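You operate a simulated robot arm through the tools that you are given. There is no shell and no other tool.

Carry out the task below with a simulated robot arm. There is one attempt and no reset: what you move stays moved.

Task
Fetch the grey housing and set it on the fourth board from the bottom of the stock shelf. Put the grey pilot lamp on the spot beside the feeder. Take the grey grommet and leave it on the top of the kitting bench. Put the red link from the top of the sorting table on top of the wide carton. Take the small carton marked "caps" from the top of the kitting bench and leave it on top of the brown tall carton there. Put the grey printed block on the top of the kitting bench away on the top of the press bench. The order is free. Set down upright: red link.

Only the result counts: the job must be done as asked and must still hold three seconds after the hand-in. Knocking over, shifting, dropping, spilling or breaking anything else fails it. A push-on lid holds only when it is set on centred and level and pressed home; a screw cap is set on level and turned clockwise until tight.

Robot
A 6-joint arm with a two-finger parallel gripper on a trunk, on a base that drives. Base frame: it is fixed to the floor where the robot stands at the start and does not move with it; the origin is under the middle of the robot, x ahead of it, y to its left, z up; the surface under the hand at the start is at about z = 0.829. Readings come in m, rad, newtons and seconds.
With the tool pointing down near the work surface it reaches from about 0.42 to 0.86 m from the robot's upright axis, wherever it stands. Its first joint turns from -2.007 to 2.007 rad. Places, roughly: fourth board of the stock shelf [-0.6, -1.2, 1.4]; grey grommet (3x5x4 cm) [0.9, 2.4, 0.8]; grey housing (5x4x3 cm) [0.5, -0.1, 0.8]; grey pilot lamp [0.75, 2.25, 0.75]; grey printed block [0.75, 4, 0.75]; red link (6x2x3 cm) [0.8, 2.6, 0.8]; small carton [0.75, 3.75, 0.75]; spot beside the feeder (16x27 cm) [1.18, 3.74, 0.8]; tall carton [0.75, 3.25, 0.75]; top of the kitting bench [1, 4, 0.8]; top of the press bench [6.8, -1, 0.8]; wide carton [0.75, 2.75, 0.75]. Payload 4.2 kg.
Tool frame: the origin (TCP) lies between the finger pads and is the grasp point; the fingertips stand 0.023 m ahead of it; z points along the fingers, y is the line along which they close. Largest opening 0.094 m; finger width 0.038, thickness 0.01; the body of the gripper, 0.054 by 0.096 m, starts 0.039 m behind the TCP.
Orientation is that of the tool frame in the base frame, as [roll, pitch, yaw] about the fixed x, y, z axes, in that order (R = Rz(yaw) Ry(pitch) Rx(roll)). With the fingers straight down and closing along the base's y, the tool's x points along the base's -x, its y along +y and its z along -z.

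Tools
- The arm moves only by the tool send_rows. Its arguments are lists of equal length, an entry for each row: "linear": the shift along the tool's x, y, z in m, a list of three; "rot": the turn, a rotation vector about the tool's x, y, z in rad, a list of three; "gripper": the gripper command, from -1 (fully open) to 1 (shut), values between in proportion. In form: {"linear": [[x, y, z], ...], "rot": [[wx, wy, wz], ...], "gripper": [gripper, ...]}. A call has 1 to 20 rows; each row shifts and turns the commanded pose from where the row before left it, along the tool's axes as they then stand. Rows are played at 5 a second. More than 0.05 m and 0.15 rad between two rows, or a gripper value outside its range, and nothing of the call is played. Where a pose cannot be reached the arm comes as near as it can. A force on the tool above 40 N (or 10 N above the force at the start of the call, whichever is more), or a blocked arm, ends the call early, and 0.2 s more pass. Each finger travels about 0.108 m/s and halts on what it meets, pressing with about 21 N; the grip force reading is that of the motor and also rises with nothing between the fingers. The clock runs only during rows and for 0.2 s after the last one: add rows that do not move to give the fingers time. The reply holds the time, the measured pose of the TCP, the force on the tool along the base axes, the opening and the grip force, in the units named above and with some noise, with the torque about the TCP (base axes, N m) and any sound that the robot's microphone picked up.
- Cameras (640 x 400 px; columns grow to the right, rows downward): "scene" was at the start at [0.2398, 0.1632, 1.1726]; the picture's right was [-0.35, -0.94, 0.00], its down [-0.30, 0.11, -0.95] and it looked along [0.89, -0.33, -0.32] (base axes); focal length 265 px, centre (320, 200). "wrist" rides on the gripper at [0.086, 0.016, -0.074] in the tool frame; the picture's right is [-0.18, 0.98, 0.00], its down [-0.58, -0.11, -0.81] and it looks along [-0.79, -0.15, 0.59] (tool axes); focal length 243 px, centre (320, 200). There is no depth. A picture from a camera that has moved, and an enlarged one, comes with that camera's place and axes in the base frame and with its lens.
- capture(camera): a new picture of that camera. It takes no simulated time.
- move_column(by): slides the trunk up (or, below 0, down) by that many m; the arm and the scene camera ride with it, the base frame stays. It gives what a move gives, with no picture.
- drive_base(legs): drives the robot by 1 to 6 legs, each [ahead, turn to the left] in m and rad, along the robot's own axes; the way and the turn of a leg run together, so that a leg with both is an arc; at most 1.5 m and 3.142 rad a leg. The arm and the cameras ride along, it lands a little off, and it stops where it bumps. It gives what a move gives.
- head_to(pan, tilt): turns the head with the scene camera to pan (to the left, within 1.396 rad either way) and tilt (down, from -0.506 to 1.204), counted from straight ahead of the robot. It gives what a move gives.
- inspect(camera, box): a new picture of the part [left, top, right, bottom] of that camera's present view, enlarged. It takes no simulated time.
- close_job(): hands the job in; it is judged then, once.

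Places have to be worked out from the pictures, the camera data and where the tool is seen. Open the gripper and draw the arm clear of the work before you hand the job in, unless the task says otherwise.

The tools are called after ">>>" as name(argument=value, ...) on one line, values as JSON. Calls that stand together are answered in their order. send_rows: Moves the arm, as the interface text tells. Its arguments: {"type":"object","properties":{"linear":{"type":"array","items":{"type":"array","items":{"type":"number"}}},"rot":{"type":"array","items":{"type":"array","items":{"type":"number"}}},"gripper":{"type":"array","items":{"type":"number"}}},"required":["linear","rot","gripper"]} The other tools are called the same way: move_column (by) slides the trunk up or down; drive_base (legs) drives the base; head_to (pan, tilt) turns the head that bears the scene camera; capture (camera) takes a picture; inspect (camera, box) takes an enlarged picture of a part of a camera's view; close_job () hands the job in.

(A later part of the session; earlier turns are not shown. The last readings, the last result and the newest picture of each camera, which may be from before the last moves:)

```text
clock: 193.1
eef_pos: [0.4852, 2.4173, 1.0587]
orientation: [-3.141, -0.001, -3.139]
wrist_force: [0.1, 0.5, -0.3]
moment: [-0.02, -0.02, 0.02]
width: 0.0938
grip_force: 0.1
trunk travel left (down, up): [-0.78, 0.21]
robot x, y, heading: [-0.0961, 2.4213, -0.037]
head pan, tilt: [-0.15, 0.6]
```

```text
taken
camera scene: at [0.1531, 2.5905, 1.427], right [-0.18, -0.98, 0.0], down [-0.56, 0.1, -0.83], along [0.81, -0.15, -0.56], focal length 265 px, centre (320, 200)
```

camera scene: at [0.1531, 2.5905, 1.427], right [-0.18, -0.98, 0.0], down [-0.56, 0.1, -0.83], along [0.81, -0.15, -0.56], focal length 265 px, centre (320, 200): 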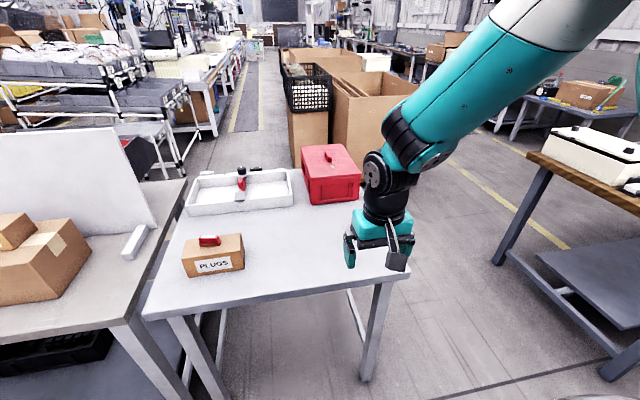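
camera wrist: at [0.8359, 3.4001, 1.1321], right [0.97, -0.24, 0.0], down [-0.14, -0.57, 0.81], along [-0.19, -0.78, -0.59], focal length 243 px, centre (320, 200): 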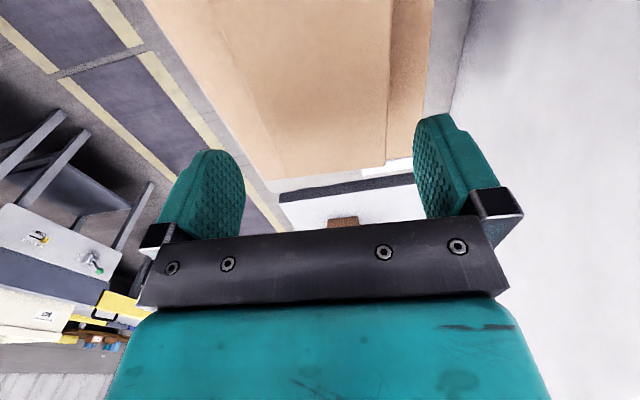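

I pitch the tool 45° forward here (for the longer reach later), then drive 0.22 m closer and lower the trunk slightly.

>>> send_rows(linear=[[0, 0, 0], [0, 0, 0], [0, 0, 0], [0, 0, 0], [0, 0, 0], [0, 0, 0], [0, 0, 0]], rot=[[0, -0.1309, 0], [0, -0.1309, 0], [0, -0.1309, 0], [0, -0.1309, 0], [0, -0.1309, 0], [0, -0.1309, 0], [0, 0, 0]], gripper=[-1, -1, -1, -1, -1, -1, -1])

>>> drive_base(legs=[[0.22, 0.0]])

>>> move_column(by=-0.1)

>>> head_to(pan=-0.45, tilt=0.8)

>>> capture(camera="scene")

>>> capture(camera="wrist")

```text
clock: 194.7
eef_pos: [0.4942, 2.4226, 1.0579]
orientation: [-3.141, 0.786, -3.139]
wrist_force: [-0.2, -0.8, 0.0]
moment: [0.0, -0.03, 0.03]
width: 0.094
grip_force: 0.0
out of reach, approached as far as the arm can: row 6
trunk travel left (down, up): [-0.78, 0.21]
robot x, y, heading: [-0.091, 2.4128, -0.04]
head pan, tilt: [-0.15, 0.6]
```

```text
clock: 196.3
eef_pos: [0.7142, 2.4134, 1.0588]
orientation: [-3.141, 0.783, -3.141]
wrist_force: [0.5, -1.2, 0.1]
moment: [0.04, 0.0, -0.02]
width: 0.094
grip_force: 0.1
trunk travel left (down, up): [-0.78, 0.21]
robot x, y, heading: [0.1262, 2.4075, -0.044]
head pan, tilt: [-0.15, 0.6]
```

```text
clock: 197.7
eef_pos: [0.7151, 2.4137, 0.9583]
orientation: [-3.14, 0.784, -3.139]
wrist_force: [0.8, 1.0, -0.3]
moment: [0.0, 0.01, 0.01]
width: 0.0939
grip_force: 0.1
trunk travel left (down, up): [-0.68, 0.31]
robot x, y, heading: [0.123, 2.4111, -0.036]
head pan, tilt: [-0.15, 0.6]
```

```text
clock: 198.5
eef_pos: [0.7148, 2.4145, 0.9587]
orientation: [3.14, 0.783, -3.14]
wrist_force: [0.0, 0.7, 0.2]
moment: [0.01, 0.0, 0.03]
width: 0.0942
grip_force: 0.1
trunk travel left (down, up): [-0.68, 0.31]
robot x, y, heading: [0.1243, 2.408, -0.042]
head pan, tilt: [-0.45, 0.799]
```

```text
taken
camera scene: at [0.3577, 2.5608, 1.3102], right [-0.47, -0.88, 0.0], down [-0.63, 0.34, -0.7], along [0.62, -0.33, -0.72], focal length 265 px, centre (320, 200)
```

scene: 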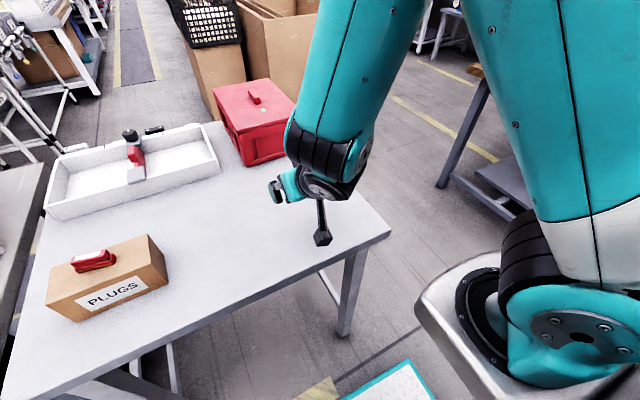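

```text
taken
camera wrist: at [0.6016, 2.4289, 0.9502], right [0.13, 0.98, 0.13], down [-0.16, -0.11, 0.98], along [0.98, -0.15, 0.14], focal length 243 px, centre (320, 200)
```

wrist: 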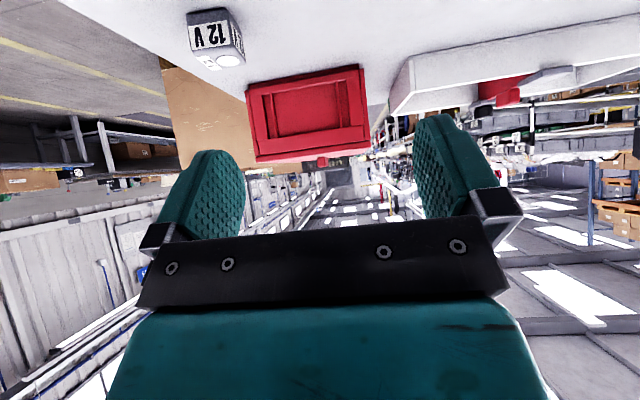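

The wrist camera sees the lamp ahead on the right. I enlarge it to measure.

>>> inspect(camera="wrist", box=[165, 0, 285, 80])

```text
5.00 times, centred on (225, 40) of wrist
camera zoom: at [0.6016, 2.4289, 0.9502], right [0.13, 0.98, 0.13], down [-0.16, -0.11, 0.98], along [0.98, -0.15, 0.14], focal length 1213 px, centre (795, 1000)
```

zoom: 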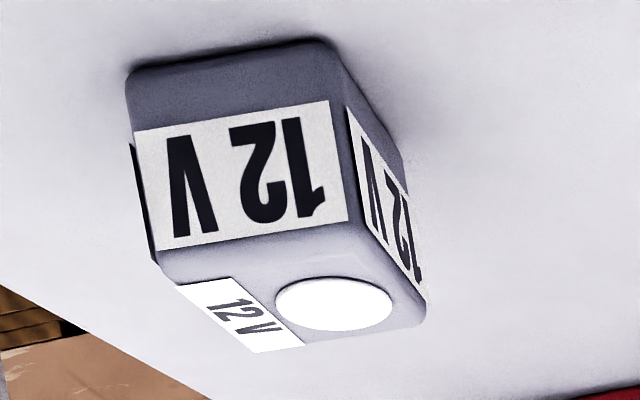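

The lamp measures ≈3.8×4.6×3 cm, centre (0.8545, 2.311), yaw -0.10, top z 0.83. A 30° tilt suffices and keeps the camera clear of the table, so I ease the tilt to 30°, align yaw and move to 7 cm above the grasp.

>>> send_rows(linear=[[0, 0, 0], [0, 0, 0], [0, 0, 0], [-0.0239, -0.0221, 0.0307], [-0.0239, -0.0221, 0.0307], [-0.0239, -0.0221, 0.0307], [-0.0239, -0.0221, 0.0307], [0, 0, 0]], rot=[[0, 0.1309, 0], [0, 0.1309, 0], [0.05, 0, 0.0866], [0, 0, 0], [0, 0, 0], [0, 0, 0], [0, 0, 0], [0, 0, 0]], gripper=[-1, -1, -1, -1, -1, -1, -0.7, -0.7])

>>> capture(camera="wrist")

>>> capture(camera="scene")

```text
clock: 200.3
eef_pos: [0.8544, 2.3118, 0.9011]
orientation: [-3.141, 0.522, 3.044]
wrist_force: [0.3, -0.3, -0.7]
moment: [-0.01, -0.01, 0.03]
width: 0.08
grip_force: 0.1
trunk travel left (down, up): [-0.68, 0.31]
robot x, y, heading: [0.1281, 2.4085, -0.043]
head pan, tilt: [-0.45, 0.799]
```

```text
taken
camera wrist: at [0.7441, 2.3371, 0.9216], right [0.26, 0.96, 0.09], down [0.09, -0.12, 0.99], along [0.96, -0.24, -0.12], focal length 243 px, centre (320, 200)
```

wrist: 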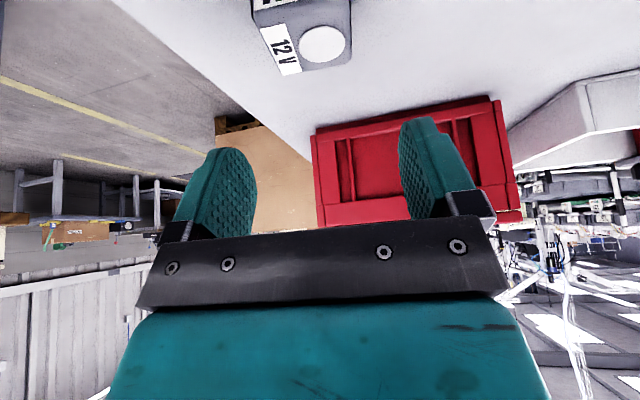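

```text
taken
camera scene: at [0.3575, 2.5607, 1.3101], right [-0.47, -0.88, 0.0], down [-0.63, 0.34, -0.7], along [0.62, -0.33, -0.72], focal length 265 px, centre (320, 200)
```

scene: 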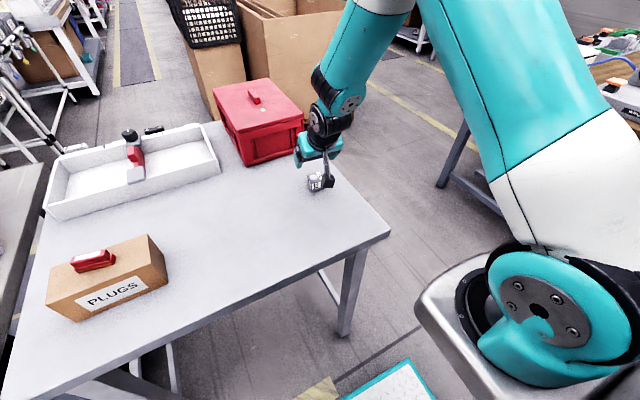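

Lamp centre is confirmed near (0.852, 2.312). I lower to the grasp height with a small correction.

>>> send_rows(linear=[[0.0133, 0.0003, 0.0187], [0.0133, 0.0003, 0.0187], [0.0132, 0.0003, 0.0186], [0, 0, 0]], rot=[[0, 0, 0], [0, 0, 0], [0, 0, 0], [0, 0, 0]], gripper=[-0.7, -0.7, -0.7, -0.7])

>>> capture(camera="wrist")

```text
clock: 201.3
eef_pos: [0.842, 2.3148, 0.83]
orientation: [3.142, 0.523, 3.044]
wrist_force: [0.2, 0.3, 0.3]
moment: [-0.01, 0.0, 0.0]
width: 0.0797
grip_force: 0.0
trunk travel left (down, up): [-0.68, 0.31]
robot x, y, heading: [0.1266, 2.412, -0.039]
head pan, tilt: [-0.45, 0.799]
```

```text
taken
camera wrist: at [0.7341, 2.3406, 0.8522], right [0.26, 0.96, 0.09], down [0.09, -0.12, 0.99], along [0.96, -0.24, -0.12], focal length 243 px, centre (320, 200)
```

wrist: 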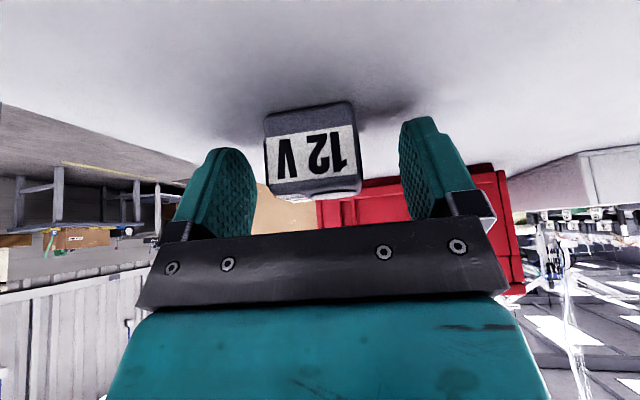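

I nudge forward 4 mm and close on the lamp.

>>> send_rows(linear=[[-0.0035, -0.0015, 0.002], [0, 0, 0], [0, 0, 0], [0, 0, 0], [0, 0, 0], [0, 0, 0]], rot=[[0, 0, 0], [0, 0, 0], [0, 0, 0], [0, 0, 0], [0, 0, 0], [0, 0, 0]], gripper=[-0.7, -0.7, 0, 0.6, 1, 1])

>>> capture(camera="wrist")

```text
clock: 202.7
eef_pos: [0.8475, 2.3131, 0.8325]
orientation: [3.141, 0.523, 3.045]
wrist_force: [0.2, -0.5, 1.0]
moment: [-0.04, 0.0, 0.02]
width: 0.0394
grip_force: 21.0
trunk travel left (down, up): [-0.68, 0.31]
robot x, y, heading: [0.1294, 2.4071, -0.035]
head pan, tilt: [-0.45, 0.799]
```

```text
taken
camera wrist: at [0.7381, 2.3385, 0.8534], right [0.26, 0.96, 0.09], down [0.09, -0.12, 0.99], along [0.96, -0.24, -0.12], focal length 243 px, centre (320, 200)
```

wrist: 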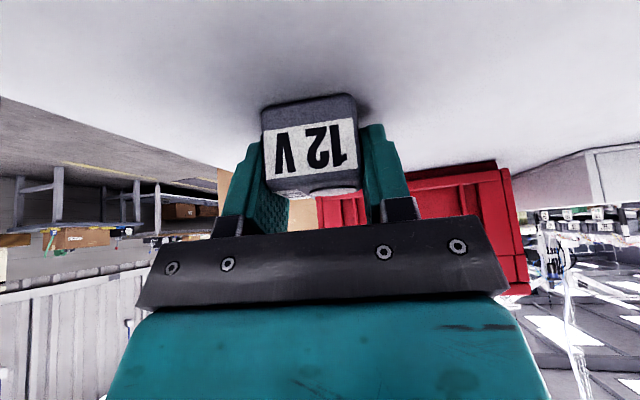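

The lamp is gripped (0.039 m). I lift it straight up and raise the trunk for travel.

>>> send_rows(linear=[[-0.0075, 0, -0.013], [-0.015, 0, -0.026], [-0.02, 0, -0.0347], [-0.02, 0, -0.0347], [0, 0, 0]], rot=[[0, 0, 0], [0, 0, 0], [0, 0, 0], [0, 0, 0], [0, 0, 0]], gripper=[1, 1, 1, 1, 1])

>>> move_column(by=0.25)

>>> drive_base(legs=[[-0.22, 0.0], [0.0, 1.61]])

>>> capture(camera="wrist")

```text
clock: 203.9
eef_pos: [0.8464, 2.3135, 0.9571]
orientation: [-3.14, 0.523, 3.043]
wrist_force: [0.6, 0.2, -1.3]
moment: [0.0, 0.0, 0.04]
width: 0.0394
grip_force: 20.9
trunk travel left (down, up): [-0.68, 0.31]
robot x, y, heading: [0.1265, 2.4094, -0.035]
head pan, tilt: [-0.45, 0.799]
```

```text
clock: 206.5
eef_pos: [0.847, 2.3145, 1.2064]
orientation: [-3.14, 0.522, 3.043]
wrist_force: [0.8, -0.4, 0.0]
moment: [-0.02, 0.0, 0.02]
width: 0.0396
grip_force: 21.5
trunk travel left (down, up): [-0.93, 0.06]
robot x, y, heading: [0.1275, 2.4093, -0.037]
head pan, tilt: [-0.45, 0.799]
```

```text
clock: 212.1
eef_pos: [-0.0253, 3.1411, 1.2067]
orientation: [-3.14, 0.522, -1.632]
wrist_force: [-0.4, -0.2, -1.8]
moment: [0.03, -0.02, -0.02]
width: 0.0398
grip_force: 20.9
trunk travel left (down, up): [-0.93, 0.06]
robot x, y, heading: [-0.0984, 2.4194, 1.571]
head pan, tilt: [-0.45, 0.799]
```

```text
taken
camera wrist: at [-0.0477, 3.028, 1.2282], right [-0.97, 0.22, 0.09], down [0.11, 0.1, 0.99], along [0.21, 0.97, -0.12], focal length 243 px, centre (320, 200)
```

wrist: 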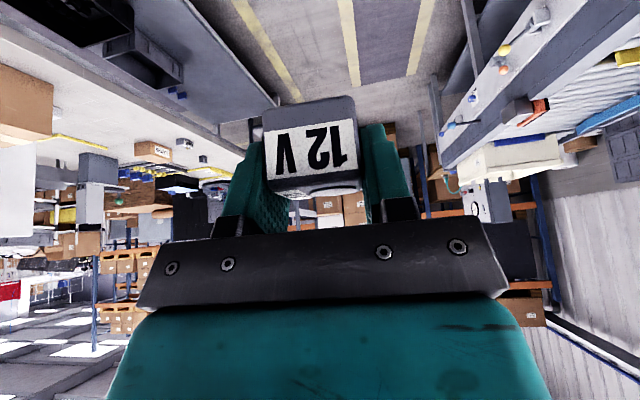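

I drive up the aisle to y≈3.95, turn to the kitting bench and look.

>>> drive_base(legs=[[1.5, 0.0], [0.0, -1.61]])

>>> drive_base(legs=[[0.25, 0.0]])

>>> head_to(pan=-0.35, tilt=0.55)

>>> capture(camera="scene")

```text
clock: 221.7
eef_pos: [0.4786, 4.3135, 1.2063]
orientation: [-3.129, 0.524, -2.48]
wrist_force: [-0.4, 0.9, -0.8]
moment: [-0.04, 0.0, -0.02]
width: 0.0396
grip_force: 21.5
trunk travel left (down, up): [-0.93, 0.06]
robot x, y, heading: [-0.1023, 3.8859, 0.704]
head pan, tilt: [-0.45, 0.799]
stopped in leg 2: the robot was blocked; the commanded pose is now the measured one
```

```text
clock: 223.5
eef_pos: [0.672, 4.4752, 1.2065]
orientation: [-3.129, 0.525, -2.483]
wrist_force: [-0.5, -0.1, -0.3]
moment: [0.06, 0.02, -0.01]
width: 0.0395
grip_force: 21.3
trunk travel left (down, up): [-0.93, 0.06]
robot x, y, heading: [0.0851, 4.0441, 0.705]
head pan, tilt: [-0.45, 0.799]
```

```text
clock: 224.2
eef_pos: [0.6719, 4.4744, 1.2059]
orientation: [-3.131, 0.523, -2.484]
wrist_force: [-0.4, -0.8, -1.6]
moment: [0.01, 0.03, 0.03]
width: 0.0396
grip_force: 21.1
trunk travel left (down, up): [-0.93, 0.06]
robot x, y, heading: [0.0889, 4.045, 0.703]
head pan, tilt: [-0.351, 0.55]
```

```text
taken
camera scene: at [0.1638, 4.3222, 1.5815], right [0.35, -0.94, 0.0], down [-0.49, -0.18, -0.85], along [0.8, 0.29, -0.52], focal length 265 px, centre (320, 200)
```

scene: 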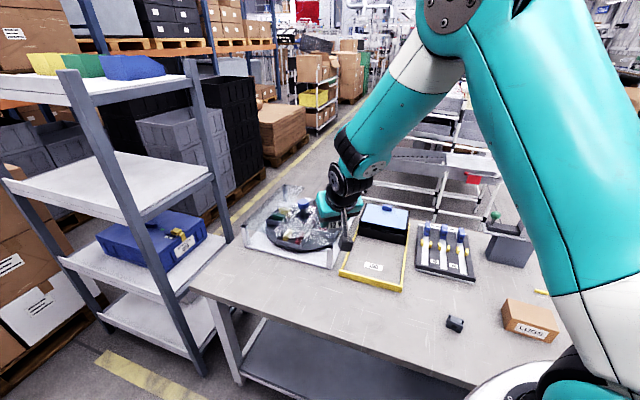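

The base was blocked during that turn (something behind on the conveyor side), so it ended at heading 0.70; it has since moved away from there. I look left/back to check nothing was disturbed.

>>> head_to(pan=1.39, tilt=0.5)

>>> capture(camera="scene")

```text
clock: 226.0
eef_pos: [0.6706, 4.4736, 1.206]
orientation: [-3.132, 0.523, -2.483]
wrist_force: [0.9, 0.8, -0.4]
moment: [0.0, 0.03, 0.03]
width: 0.0398
grip_force: 20.9
trunk travel left (down, up): [-0.93, 0.06]
robot x, y, heading: [0.0907, 4.0432, 0.705]
head pan, tilt: [1.389, 0.499]
```

```text
taken
camera scene: at [0.0342, 4.3701, 1.5861], right [0.87, 0.5, 0.0], down [0.24, -0.42, -0.88], along [-0.44, 0.76, -0.48], focal length 265 px, centre (320, 200)
```

scene: 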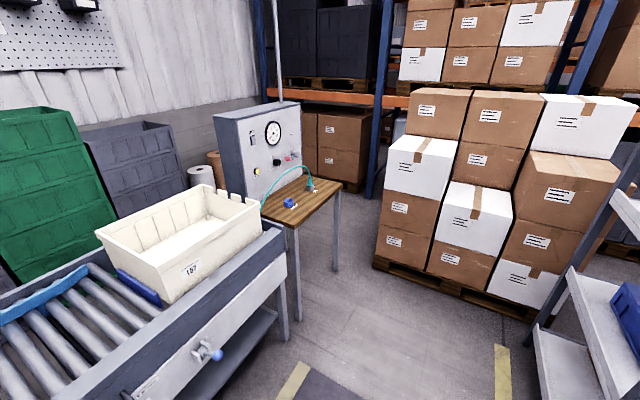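

Nothing seems disturbed on this side; the base likely touched the conveyor frame. Now with more room, I turn right to face the bench.

>>> drive_base(legs=[[0.0, -0.74]])

>>> head_to(pan=-0.25, tilt=0.6)

>>> capture(camera="scene")

>>> capture(camera="wrist")

```text
clock: 228.3
eef_pos: [0.8114, 3.9906, 1.205]
orientation: [-3.13, 0.524, 3.091]
wrist_force: [0.1, 1.3, -1.3]
moment: [-0.01, 0.03, 0.0]
width: 0.0395
grip_force: 21.5
trunk travel left (down, up): [-0.93, 0.06]
robot x, y, heading: [0.088, 4.042, -0.008]
head pan, tilt: [1.389, 0.499]
```

```text
clock: 230.0
eef_pos: [0.8112, 3.9892, 1.2057]
orientation: [-3.131, 0.523, 3.09]
wrist_force: [0.0, -0.3, -0.7]
moment: [0.01, -0.01, -0.01]
width: 0.0398
grip_force: 20.7
trunk travel left (down, up): [-0.93, 0.06]
robot x, y, heading: [0.0916, 4.041, -0.01]
head pan, tilt: [-0.25, 0.6]
```

```text
taken
camera scene: at [0.3288, 4.2155, 1.577], right [-0.25, -0.97, 0.0], down [-0.55, 0.14, -0.83], along [0.8, -0.21, -0.56], focal length 265 px, centre (320, 200)
```

scene: 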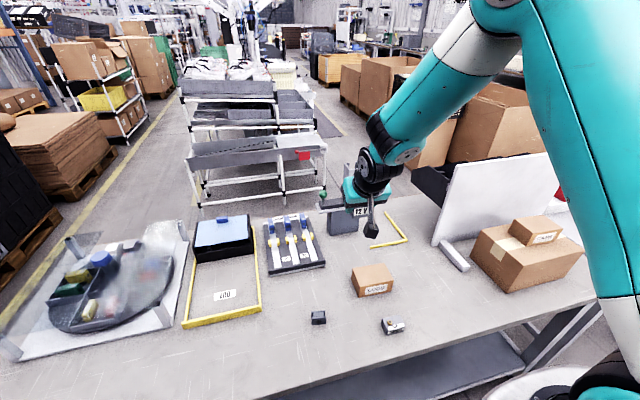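

```text
taken
camera wrist: at [0.7014, 4.0119, 1.2275], right [0.22, 0.97, 0.08], down [0.09, -0.1, 0.99], along [0.97, -0.21, -0.11], focal length 243 px, centre (320, 200)
```

wrist: 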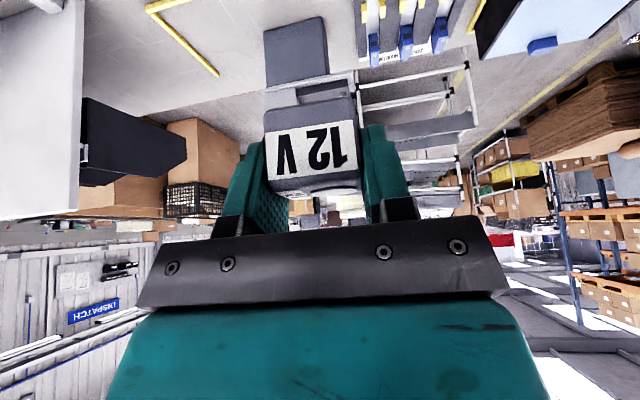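

All bench items are as before. I drive 0.165 m closer, then swing the hand at height toward the taped spot with a slight yaw to stay clear of the white panel.

>>> drive_base(legs=[[0.16, 0.0]])

>>> capture(camera="scene")

```text
clock: 231.4
eef_pos: [0.9735, 3.9868, 1.2051]
orientation: [-3.131, 0.524, 3.087]
wrist_force: [0.0, 1.4, -0.8]
moment: [-0.01, -0.02, -0.01]
width: 0.0399
grip_force: 21.0
trunk travel left (down, up): [-0.93, 0.06]
robot x, y, heading: [0.254, 4.0428, -0.01]
head pan, tilt: [-0.25, 0.6]
```

```text
taken
camera scene: at [0.4921, 4.2137, 1.5771], right [-0.26, -0.97, 0.0], down [-0.55, 0.14, -0.83], along [0.8, -0.21, -0.56], focal length 265 px, centre (320, 200)
```

scene: 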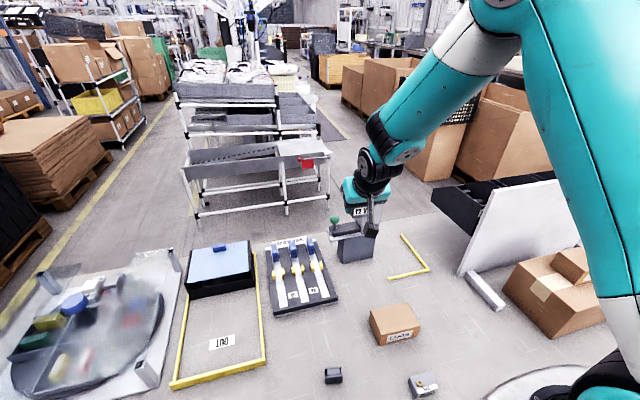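

Robot is at (0.254, 4.043). I yaw the tool by -0.14 and move the lamp above the spot, still high.

>>> send_rows(linear=[[0, 0, 0], [-0.0257, -0.0327, 0.0148], [-0.0257, -0.0327, 0.0148], [-0.0257, -0.0327, 0.0148], [-0.0257, -0.0327, 0.0148], [-0.0257, -0.0327, 0.0148], [-0.0257, -0.0327, 0.0148], [0, 0, 0]], rot=[[0.07, 0, 0.1212], [0, 0, 0], [0, 0, 0], [0, 0, 0], [0, 0, 0], [0, 0, 0], [0, 0, 0], [0, 0, 0]], gripper=[1, 1, 1, 1, 1, 1, 1, 1])

>>> capture(camera="scene")

>>> capture(camera="wrist")

```text
clock: 233.2
eef_pos: [1.1115, 3.7606, 1.2095]
orientation: [-3.13, 0.526, 2.95]
wrist_force: [0.0, -0.2, 0.1]
moment: [-0.01, 0.0, -0.02]
width: 0.0396
grip_force: 20.8
trunk travel left (down, up): [-0.93, 0.06]
robot x, y, heading: [0.2559, 4.0397, -0.004]
head pan, tilt: [-0.25, 0.6]
```

```text
taken
camera scene: at [0.4925, 4.2134, 1.577], right [-0.26, -0.97, 0.0], down [-0.55, 0.14, -0.82], along [0.8, -0.21, -0.57], focal length 265 px, centre (320, 200)
```

scene: 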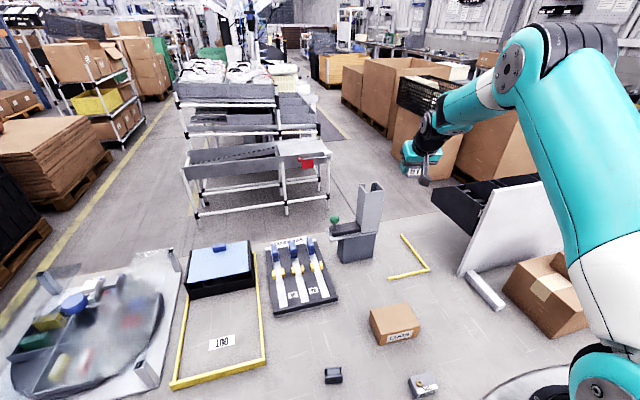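

```text
taken
camera wrist: at [1.0045, 3.7972, 1.2314], right [0.35, 0.93, 0.08], down [0.08, -0.12, 0.99], along [0.93, -0.34, -0.11], focal length 243 px, centre (320, 200)
```

wrist: 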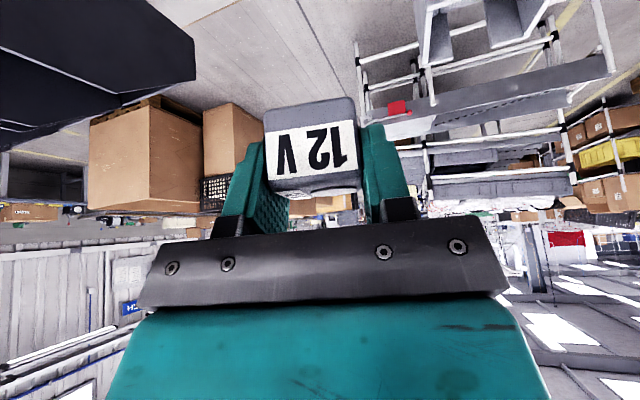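

The lamp is above the spot. I lower the trunk in two stages, watching the clearance to feeder and panel.

>>> move_column(by=-0.15)

>>> inspect(camera="scene", box=[310, 100, 560, 300])

>>> capture(camera="wrist")

```text
clock: 235.0
eef_pos: [1.1104, 3.761, 1.0589]
orientation: [-3.13, 0.526, 2.95]
wrist_force: [-0.6, -0.7, -0.6]
moment: [-0.02, 0.0, -0.04]
width: 0.0395
grip_force: 20.8
trunk travel left (down, up): [-0.78, 0.21]
robot x, y, heading: [0.2496, 4.0417, -0.01]
head pan, tilt: [-0.25, 0.6]
```

```text
2.00 times, centred on (435, 200) of scene
camera zoom: at [0.4924, 4.2136, 1.427], right [-0.26, -0.97, 0.0], down [-0.55, 0.14, -0.82], along [0.8, -0.21, -0.57], focal length 530 px, centre (90, 200)
```

zoom: 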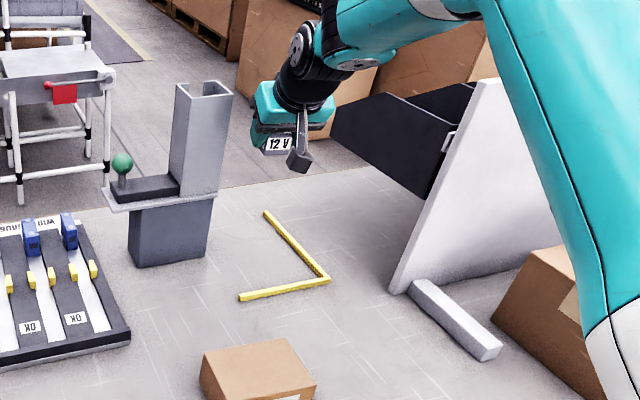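

```text
taken
camera wrist: at [1.0044, 3.7978, 1.0816], right [0.35, 0.93, 0.08], down [0.08, -0.12, 0.99], along [0.93, -0.34, -0.11], focal length 243 px, centre (320, 200)
```

wrist: 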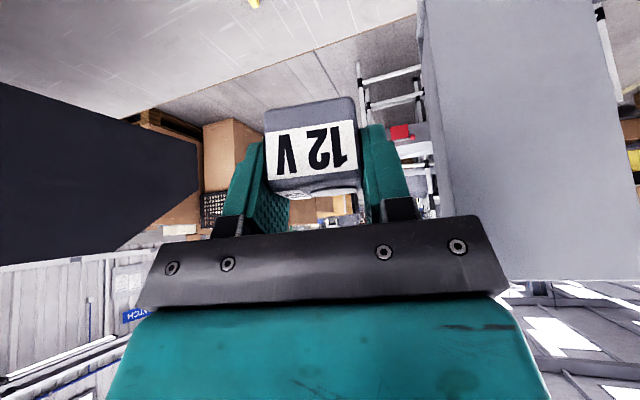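

Clearances look fine. I lower another 0.1 m, and shift the hand 1 cm away from the feeder.

>>> move_column(by=-0.1)

>>> send_rows(linear=[[0.0, -0.01, 0], [0, 0, 0]], rot=[[0, 0, 0], [0, 0, 0]], gripper=[1, 1])

>>> inspect(camera="scene", box=[310, 80, 560, 280])

>>> capture(camera="wrist")

```text
clock: 236.3
eef_pos: [1.1098, 3.7606, 0.9612]
orientation: [-3.132, 0.526, 2.95]
wrist_force: [1.1, 0.0, 0.1]
moment: [-0.02, -0.03, 0.03]
width: 0.0395
grip_force: 20.8
trunk travel left (down, up): [-0.68, 0.31]
robot x, y, heading: [0.2496, 4.0432, -0.007]
head pan, tilt: [-0.25, 0.6]
```

```text
clock: 236.9
eef_pos: [1.1081, 3.7521, 0.9593]
orientation: [-3.131, 0.523, 2.95]
wrist_force: [0.3, -0.2, -0.4]
moment: [-0.02, 0.0, 0.02]
width: 0.0395
grip_force: 21.2
trunk travel left (down, up): [-0.68, 0.31]
robot x, y, heading: [0.2507, 4.0391, -0.009]
head pan, tilt: [-0.25, 0.6]
```

```text
2.00 times, centred on (435, 180) of scene
camera zoom: at [0.4924, 4.2136, 1.327], right [-0.26, -0.97, 0.0], down [-0.55, 0.14, -0.83], along [0.8, -0.21, -0.57], focal length 530 px, centre (90, 240)
```

zoom: 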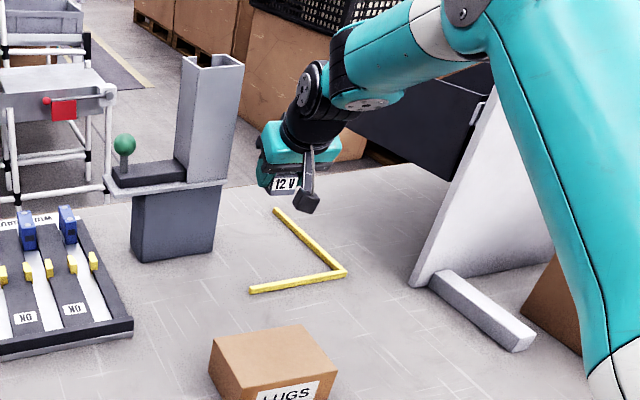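

```text
taken
camera wrist: at [1.0025, 3.7891, 0.9813], right [0.35, 0.93, 0.08], down [0.08, -0.12, 0.99], along [0.93, -0.34, -0.11], focal length 243 px, centre (320, 200)
```

wrist: 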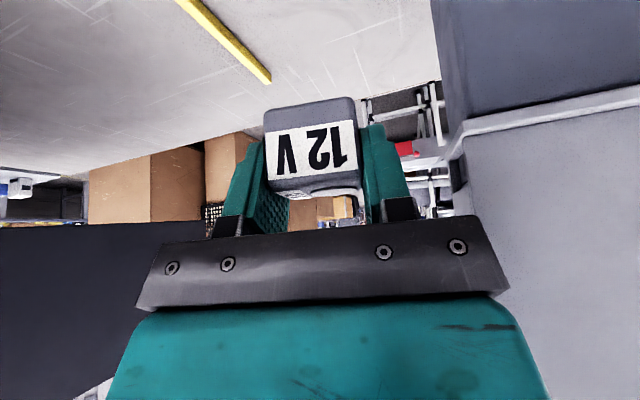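

The lamp is over the taped area, ≥2.5 cm clear of the feeder. I lower 11 cm and check.

>>> send_rows(linear=[[0.0183, 0, 0.0318], [0.0183, 0, 0.0318], [0.0183, 0, 0.0318], [0, 0, 0]], rot=[[0, 0, 0], [0, 0, 0], [0, 0, 0], [0, 0, 0]], gripper=[1, 1, 1, 1])

>>> capture(camera="wrist")

>>> inspect(camera="scene", box=[310, 80, 560, 280])

```text
clock: 237.9
eef_pos: [1.1093, 3.7524, 0.8501]
orientation: [-3.129, 0.527, 2.948]
wrist_force: [0.1, -1.1, -0.1]
moment: [-0.05, -0.03, 0.03]
width: 0.0395
grip_force: 21.0
trunk travel left (down, up): [-0.68, 0.31]
robot x, y, heading: [0.2481, 4.0406, -0.005]
head pan, tilt: [-0.25, 0.6]
```

```text
taken
camera wrist: at [1.0041, 3.7897, 0.8724], right [0.35, 0.93, 0.08], down [0.08, -0.12, 0.99], along [0.93, -0.34, -0.11], focal length 243 px, centre (320, 200)
```

wrist: 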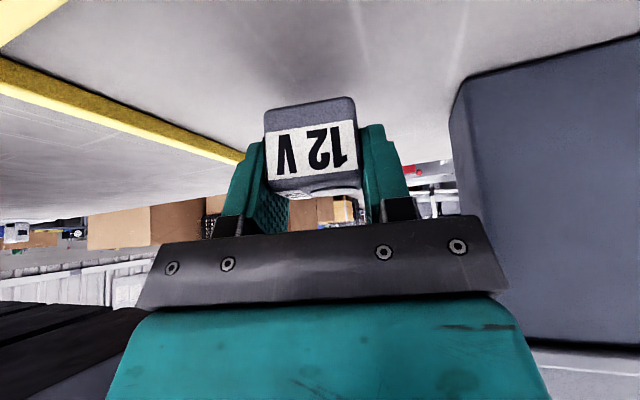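

```text
2.00 times, centred on (435, 180) of scene
camera zoom: at [0.4923, 4.2136, 1.327], right [-0.26, -0.97, 0.0], down [-0.55, 0.14, -0.83], along [0.8, -0.21, -0.56], focal length 530 px, centre (90, 240)
```

zoom: 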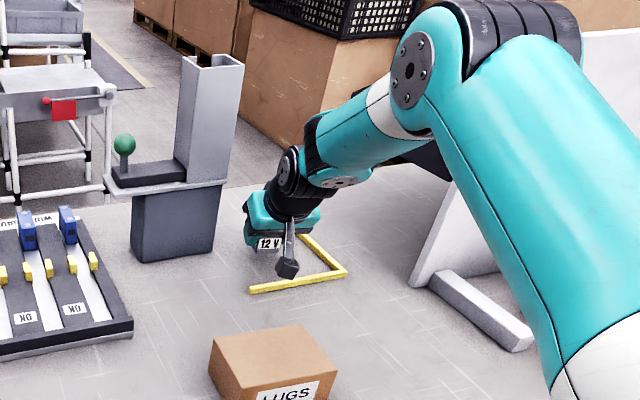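

Lamp just above the spot inside the yellow corner. I lower the last 17 mm with contact checks.

>>> send_rows(linear=[[0.004, 0, 0.0069], [0.003, 0, 0.0052], [0, 0, 0]], rot=[[0, 0, 0], [0, 0, 0], [0, 0, 0]], gripper=[1, 1, 1])

>>> send_rows(linear=[[0.001, 0, 0.00173], [0, 0, 0]], rot=[[0, 0, 0], [0, 0, 0]], gripper=[1, 1])

```text
clock: 238.7
eef_pos: [1.1097, 3.7512, 0.837]
orientation: [-3.131, 0.525, 2.95]
wrist_force: [0.5, 0.2, 0.0]
moment: [-0.01, 0.02, -0.05]
width: 0.0396
grip_force: 21.2
trunk travel left (down, up): [-0.68, 0.31]
robot x, y, heading: [0.2547, 4.0434, -0.006]
head pan, tilt: [-0.25, 0.6]
```

```text
clock: 239.3
eef_pos: [1.1099, 3.7514, 0.8336]
orientation: [-3.132, 0.523, 2.952]
wrist_force: [-0.2, -0.2, -1.0]
moment: [0.03, 0.01, 0.0]
width: 0.0396
grip_force: 21.2
trunk travel left (down, up): [-0.68, 0.31]
robot x, y, heading: [0.2522, 4.0404, -0.006]
head pan, tilt: [-0.25, 0.6]
```

Not yet touching; two more small steps.

>>> send_rows(linear=[[0.0008, 0, 0.0013], [0, 0, 0]], rot=[[0, 0, 0], [0, 0, 0]], gripper=[1, 1])

>>> send_rows(linear=[[0.0008, 0, 0.0013], [0, 0, 0]], rot=[[0, 0, 0], [0, 0, 0]], gripper=[1, 1])

```text
clock: 239.9
eef_pos: [1.1092, 3.7517, 0.8333]
orientation: [-3.131, 0.524, 2.95]
wrist_force: [0.0, -0.5, -0.6]
moment: [0.0, 0.0, 0.02]
width: 0.0395
grip_force: 21.3
trunk travel left (down, up): [-0.68, 0.31]
robot x, y, heading: [0.2534, 4.0398, -0.009]
head pan, tilt: [-0.25, 0.6]
```

```text
clock: 240.5
eef_pos: [1.1091, 3.7519, 0.8319]
orientation: [-3.131, 0.527, 2.948]
wrist_force: [1.6, 0.5, 5.0]
moment: [0.15, 0.06, -0.02]
width: 0.0396
grip_force: 21.2
trunk travel left (down, up): [-0.68, 0.31]
robot x, y, heading: [0.2513, 4.0446, -0.006]
head pan, tilt: [-0.25, 0.6]
```

Contact. I open the fingers just enough (≈6 cm), staying clear of the feeder.

>>> send_rows(linear=[[0, 0, 0], [0, 0, 0], [0, 0, 0], [0, 0, 0]], rot=[[0, 0, 0], [0, 0, 0], [0, 0, 0], [0, 0, 0]], gripper=[0.05, -0.1, -0.25, -0.25])

>>> capture(camera="wrist")

```text
clock: 241.5
eef_pos: [1.1084, 3.7515, 0.8312]
orientation: [-3.131, 0.525, 2.949]
wrist_force: [0.8, 0.2, 0.2]
moment: [-0.02, -0.01, -0.02]
width: 0.0589
grip_force: 0.0
trunk travel left (down, up): [-0.68, 0.31]
robot x, y, heading: [0.2526, 4.0397, -0.01]
head pan, tilt: [-0.25, 0.6]
```

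```text
taken
camera wrist: at [1.0021, 3.788, 0.8523], right [0.35, 0.93, 0.08], down [0.08, -0.12, 0.99], along [0.93, -0.34, -0.11], focal length 243 px, centre (320, 200)
```

wrist: 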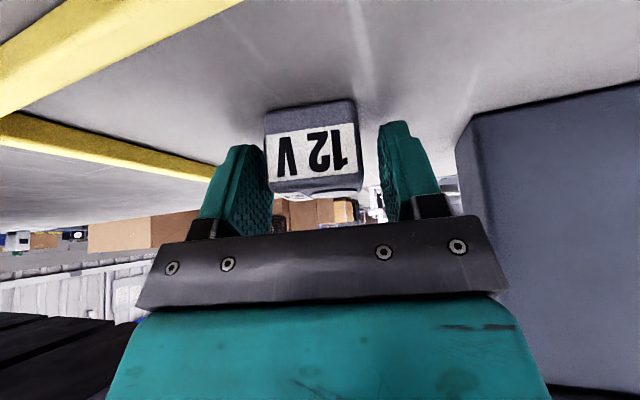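

The lamp stands on the spot. I rise straight up, then raise the trunk clear of feeder and panel.

>>> send_rows(linear=[[-0.01, 0, -0.0173], [-0.015, 0, -0.026], [-0.02, 0, -0.0346], [-0.02, 0, -0.0346], [0, 0, 0]], rot=[[0, 0, 0], [0, 0, 0], [0, 0, 0], [0, 0, 0], [0, 0, 0]], gripper=[-0.25, -0.25, -0.25, -0.25, -0.25])

>>> capture(camera="scene")

>>> move_column(by=0.25)

>>> capture(camera="scene")

```text
clock: 242.7
eef_pos: [1.1089, 3.7502, 0.9595]
orientation: [-3.132, 0.523, 2.948]
wrist_force: [0.3, 0.0, -0.1]
moment: [0.03, 0.05, -0.02]
width: 0.0587
grip_force: 0.0
trunk travel left (down, up): [-0.68, 0.31]
robot x, y, heading: [0.2552, 4.0414, -0.004]
head pan, tilt: [-0.25, 0.6]
```

```text
taken
camera scene: at [0.4924, 4.2136, 1.327], right [-0.26, -0.97, 0.0], down [-0.55, 0.14, -0.82], along [0.8, -0.21, -0.57], focal length 265 px, centre (320, 200)
```

scene: 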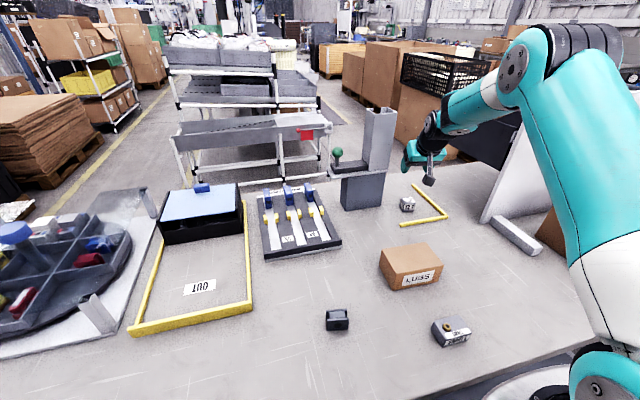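

```text
clock: 245.3
eef_pos: [1.1093, 3.7495, 1.2094]
orientation: [-3.132, 0.523, 2.95]
wrist_force: [0.6, -0.2, -0.6]
moment: [0.01, -0.01, 0.01]
width: 0.0586
grip_force: 0.0
trunk travel left (down, up): [-0.93, 0.06]
robot x, y, heading: [0.252, 4.0428, -0.01]
head pan, tilt: [-0.25, 0.6]
```

```text
taken
camera scene: at [0.4924, 4.2136, 1.577], right [-0.26, -0.97, 0.0], down [-0.55, 0.14, -0.83], along [0.8, -0.21, -0.56], focal length 265 px, centre (320, 200)
```

scene: 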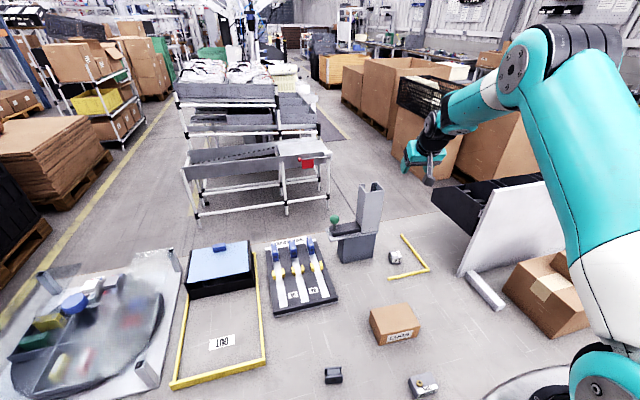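

Lamp confirmed at ≈(1.115, 3.744), inside the spot. Now the printed block: I retract the hand, set the tool vertical and back the base off a little.

>>> send_rows(linear=[[0.0399, 0.0056, -0.023], [0.0399, 0.0056, -0.023], [0.0399, 0.0056, -0.023], [0.0399, 0.0056, -0.023], [0.0399, 0.0056, -0.023], [0.0399, 0.0056, -0.023], [0.0399, 0.0056, -0.023], [0, 0, 0], [0, 0, 0], [0, 0, 0], [0, 0, 0], [0, 0, 0], [0, 0, 0]], rot=[[0, 0, 0], [0, 0, 0], [0, 0, 0], [0, 0, 0], [0, 0, 0], [0, 0, 0], [0, 0, 0], [0, 0.1309, 0], [0, 0.1309, 0], [0, 0.1309, 0], [0, 0.1309, 0], [0, 0, -0.117], [0, 0, 0]], gripper=[-0.25, -0.25, -0.25, -0.25, -0.5, -1, -1, -1, -1, -1, -1, -1, -1])

>>> drive_base(legs=[[-0.12, 0.0]])

>>> move_column(by=-0.22)

>>> head_to(pan=-0.35, tilt=0.8)

>>> capture(camera="scene")

>>> capture(camera="wrist")

```text
clock: 248.1
eef_pos: [0.8188, 3.8462, 1.2113]
orientation: [-3.131, 0.0, 3.061]
wrist_force: [-0.6, 0.1, 0.3]
moment: [0.03, 0.01, -0.01]
width: 0.094
grip_force: 0.1
out of reach, approached as far as the arm can: row 7
trunk travel left (down, up): [-0.93, 0.06]
robot x, y, heading: [0.2548, 4.0413, -0.004]
head pan, tilt: [-0.25, 0.6]
```

```text
clock: 249.3
eef_pos: [0.6982, 3.8462, 1.2113]
orientation: [-3.133, 0.0, 3.06]
wrist_force: [0.0, 0.0, -0.9]
moment: [-0.01, 0.02, 0.02]
width: 0.0941
grip_force: 0.1
trunk travel left (down, up): [-0.93, 0.06]
robot x, y, heading: [0.1353, 4.0435, -0.009]
head pan, tilt: [-0.25, 0.6]
```

```text
clock: 251.6
eef_pos: [0.6977, 3.8468, 0.9915]
orientation: [-3.133, 0.0, 3.06]
wrist_force: [-0.6, -0.1, -0.8]
moment: [0.02, 0.0, 0.0]
width: 0.0942
grip_force: 0.1
trunk travel left (down, up): [-0.71, 0.28]
robot x, y, heading: [0.1312, 4.0428, -0.015]
head pan, tilt: [-0.25, 0.6]
```

```text
clock: 252.4
eef_pos: [0.6981, 3.8467, 0.9917]
orientation: [-3.131, 0.001, 3.057]
wrist_force: [0.2, 0.1, 0.5]
moment: [0.0, -0.02, 0.01]
width: 0.0939
grip_force: 0.0
trunk travel left (down, up): [-0.71, 0.28]
robot x, y, heading: [0.1358, 4.045, -0.013]
head pan, tilt: [-0.351, 0.799]
```

```text
taken
camera scene: at [0.3618, 4.2088, 1.3402], right [-0.35, -0.94, 0.0], down [-0.67, 0.25, -0.7], along [0.65, -0.25, -0.72], focal length 265 px, centre (320, 200)
```

scene: 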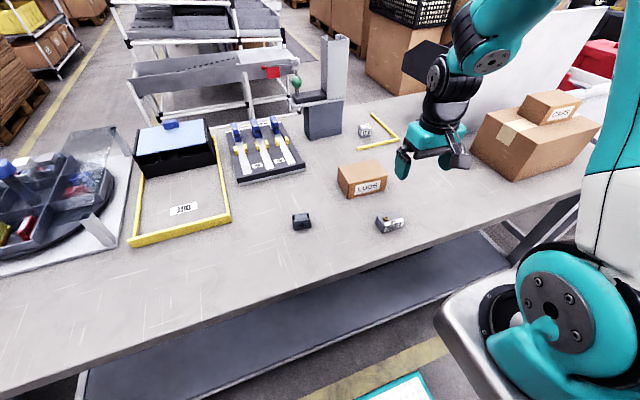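

```text
taken
camera wrist: at [0.6137, 3.8691, 1.0662], right [0.26, 0.96, -0.01], down [0.57, -0.15, 0.81], along [0.78, -0.22, -0.59], focal length 243 px, centre (320, 200)
```

wrist: 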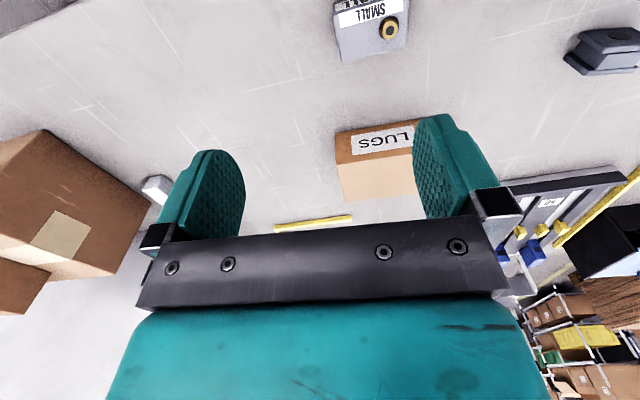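

The block lies ahead-left of the hand. I enlarge both views to fix its pose.

>>> inspect(camera="wrist", box=[310, 0, 440, 80])

>>> inspect(camera="scene", box=[360, 200, 420, 245])

```text
4.92 times, centred on (375, 40) of wrist
camera zoom: at [0.6137, 3.8691, 1.0662], right [0.26, 0.96, -0.01], down [0.57, -0.15, 0.81], along [0.78, -0.22, -0.59], focal length 1194 px, centre (49, 988)
```

zoom: 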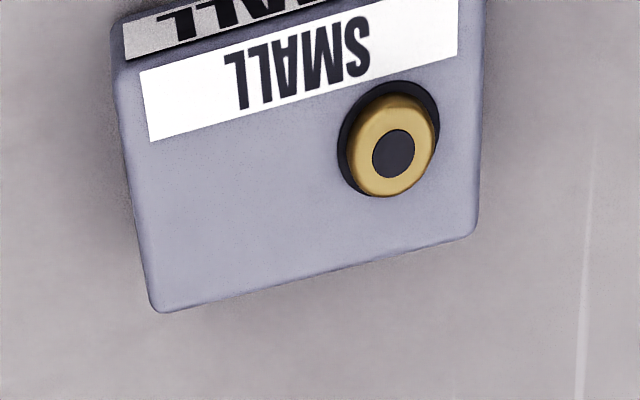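

```text
8.89 times, centred on (390, 222) of scene
camera zoom: at [0.3618, 4.2088, 1.3402], right [-0.35, -0.94, 0.0], down [-0.67, 0.25, -0.7], along [0.65, -0.25, -0.72], focal length 2356 px, centre (-302, 0)
```

zoom: 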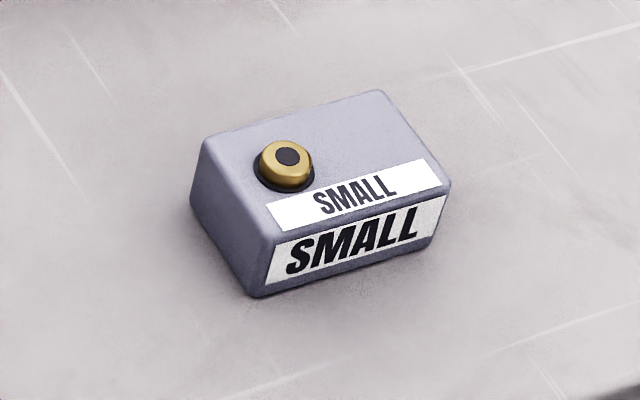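

Block centre (0.704, 3.888), yaw ≈-0.035, top 0.827. I correct the small roll/yaw error and move over it.

>>> send_rows(linear=[[0, 0, 0], [-0.0015, 0.0138, 0.03], [-0.0015, 0.0138, 0.03], [-0.0015, 0.0138, 0.03], [0, 0, 0]], rot=[[-0.009, 0, -0.048], [0, 0, 0], [0, 0, 0], [0, 0, 0], [0, 0, 0]], gripper=[-1, -1, -1, -1, -1])

>>> capture(camera="wrist")

```text
clock: 253.6
eef_pos: [0.7043, 3.8914, 0.9025]
orientation: [3.14, -0.001, 3.107]
wrist_force: [-0.5, -0.2, 0.7]
moment: [-0.03, 0.01, 0.02]
width: 0.0941
grip_force: 0.0
trunk travel left (down, up): [-0.71, 0.28]
robot x, y, heading: [0.1299, 4.0473, -0.009]
head pan, tilt: [-0.351, 0.799]
```

```text
taken
camera wrist: at [0.619, 3.9086, 0.9778], right [0.22, 0.98, 0.0], down [0.58, -0.13, 0.81], along [0.79, -0.18, -0.59], focal length 243 px, centre (320, 200)
```

wrist: 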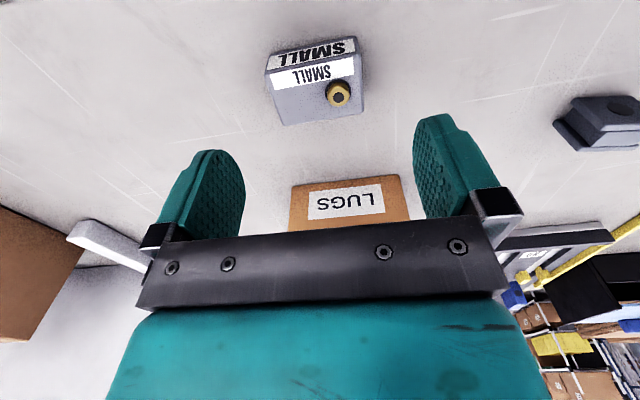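

Centred. I descend to TCP z≈0.826 and close on the block.

>>> send_rows(linear=[[0, -0.001, 0.03], [0, 0, 0.03], [0, 0, 0.0145], [0, 0, 0], [0, 0, 0], [0, 0, 0], [0, 0, 0], [0, 0, 0]], rot=[[0, 0, 0], [0, 0, 0], [0, 0, 0], [0, 0, 0], [0, 0, 0], [0, 0, 0], [0, 0, 0], [0, 0, 0]], gripper=[-1, -1, -1, -1, -0.4, 0.4, 1, 1])

>>> capture(camera="wrist")

```text
clock: 255.4
eef_pos: [0.702, 3.887, 0.83]
orientation: [-3.141, 0.0, 3.107]
wrist_force: [-0.3, -0.2, -1.2]
moment: [0.0, -0.02, -0.02]
width: 0.0597
grip_force: 20.7
trunk travel left (down, up): [-0.71, 0.28]
robot x, y, heading: [0.1346, 4.0423, -0.01]
head pan, tilt: [-0.351, 0.799]
```

```text
taken
camera wrist: at [0.6181, 3.9047, 0.9044], right [0.22, 0.98, 0.0], down [0.58, -0.13, 0.81], along [0.79, -0.18, -0.59], focal length 243 px, centre (320, 200)
```

wrist: 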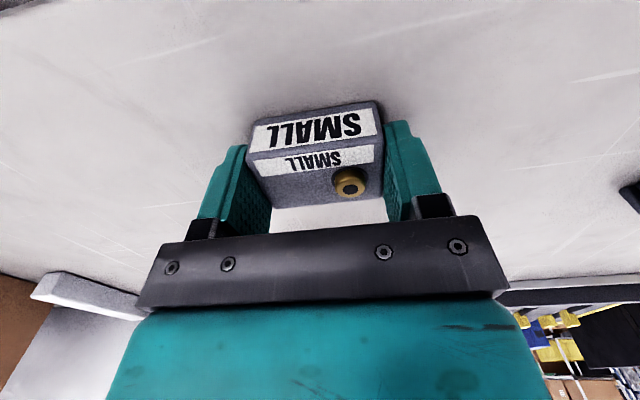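

The block is gripped (0.060 m). I lift it, raise the trunk for travel, back off from the bench and turn down the aisle.

>>> send_rows(linear=[[0, 0, -0.02], [0, 0, -0.04], [0, 0, -0.04], [0, 0, 0]], rot=[[0, 0, 0], [0, 0, 0], [0, 0, 0], [0, 0, 0]], gripper=[1, 1, 1, 1])

>>> move_column(by=0.2)

>>> drive_base(legs=[[-0.12, 0.0], [0.0, -1.555]])

>>> head_to(pan=-0.2, tilt=0.4)

>>> capture(camera="scene")

```text
clock: 256.4
eef_pos: [0.7071, 3.8874, 0.9278]
orientation: [3.141, 0.001, 3.106]
wrist_force: [-0.9, 0.9, -1.1]
moment: [-0.03, -0.01, -0.01]
width: 0.0596
grip_force: 20.7
trunk travel left (down, up): [-0.71, 0.28]
robot x, y, heading: [0.1274, 4.0472, -0.011]
head pan, tilt: [-0.351, 0.799]
```

```text
clock: 258.5
eef_pos: [0.7055, 3.8881, 1.1263]
orientation: [-3.141, 0.0, 3.106]
wrist_force: [-0.1, 0.0, -0.3]
moment: [-0.01, 0.0, -0.04]
width: 0.0597
grip_force: 21.3
trunk travel left (down, up): [-0.91, 0.08]
robot x, y, heading: [0.1277, 4.0442, -0.008]
head pan, tilt: [-0.351, 0.799]
```

```text
clock: 263.5
eef_pos: [-0.1243, 3.4652, 1.1264]
orientation: [3.142, 0.001, 1.57]
wrist_force: [0.3, 0.4, -1.0]
moment: [-0.01, 0.03, 0.0]
width: 0.0597
grip_force: 21.2
trunk travel left (down, up): [-0.91, 0.08]
robot x, y, heading: [0.0111, 4.0454, -1.549]
head pan, tilt: [-0.351, 0.799]
```

```text
clock: 264.4
eef_pos: [-0.1252, 3.4658, 1.127]
orientation: [-3.14, -0.001, 1.569]
wrist_force: [-0.1, -1.8, -1.3]
moment: [0.0, -0.03, 0.0]
width: 0.0595
grip_force: 20.7
trunk travel left (down, up): [-0.91, 0.08]
robot x, y, heading: [0.0113, 4.0448, -1.547]
head pan, tilt: [-0.201, 0.4]
```

```text
taken
camera scene: at [0.1933, 3.8063, 1.5752], right [-0.98, 0.18, 0.0], down [0.07, 0.38, -0.92], along [-0.16, -0.91, -0.39], focal length 265 px, centre (320, 200)
```

scene: 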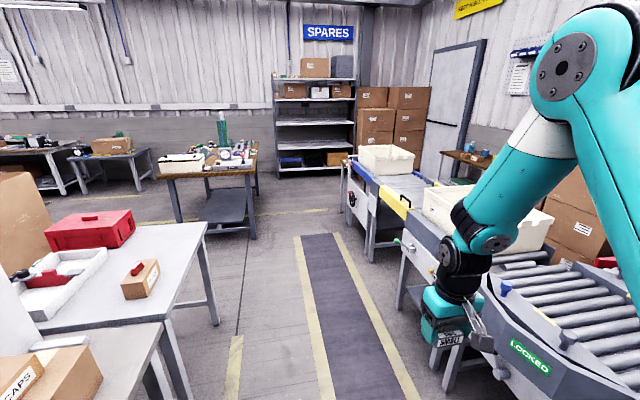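

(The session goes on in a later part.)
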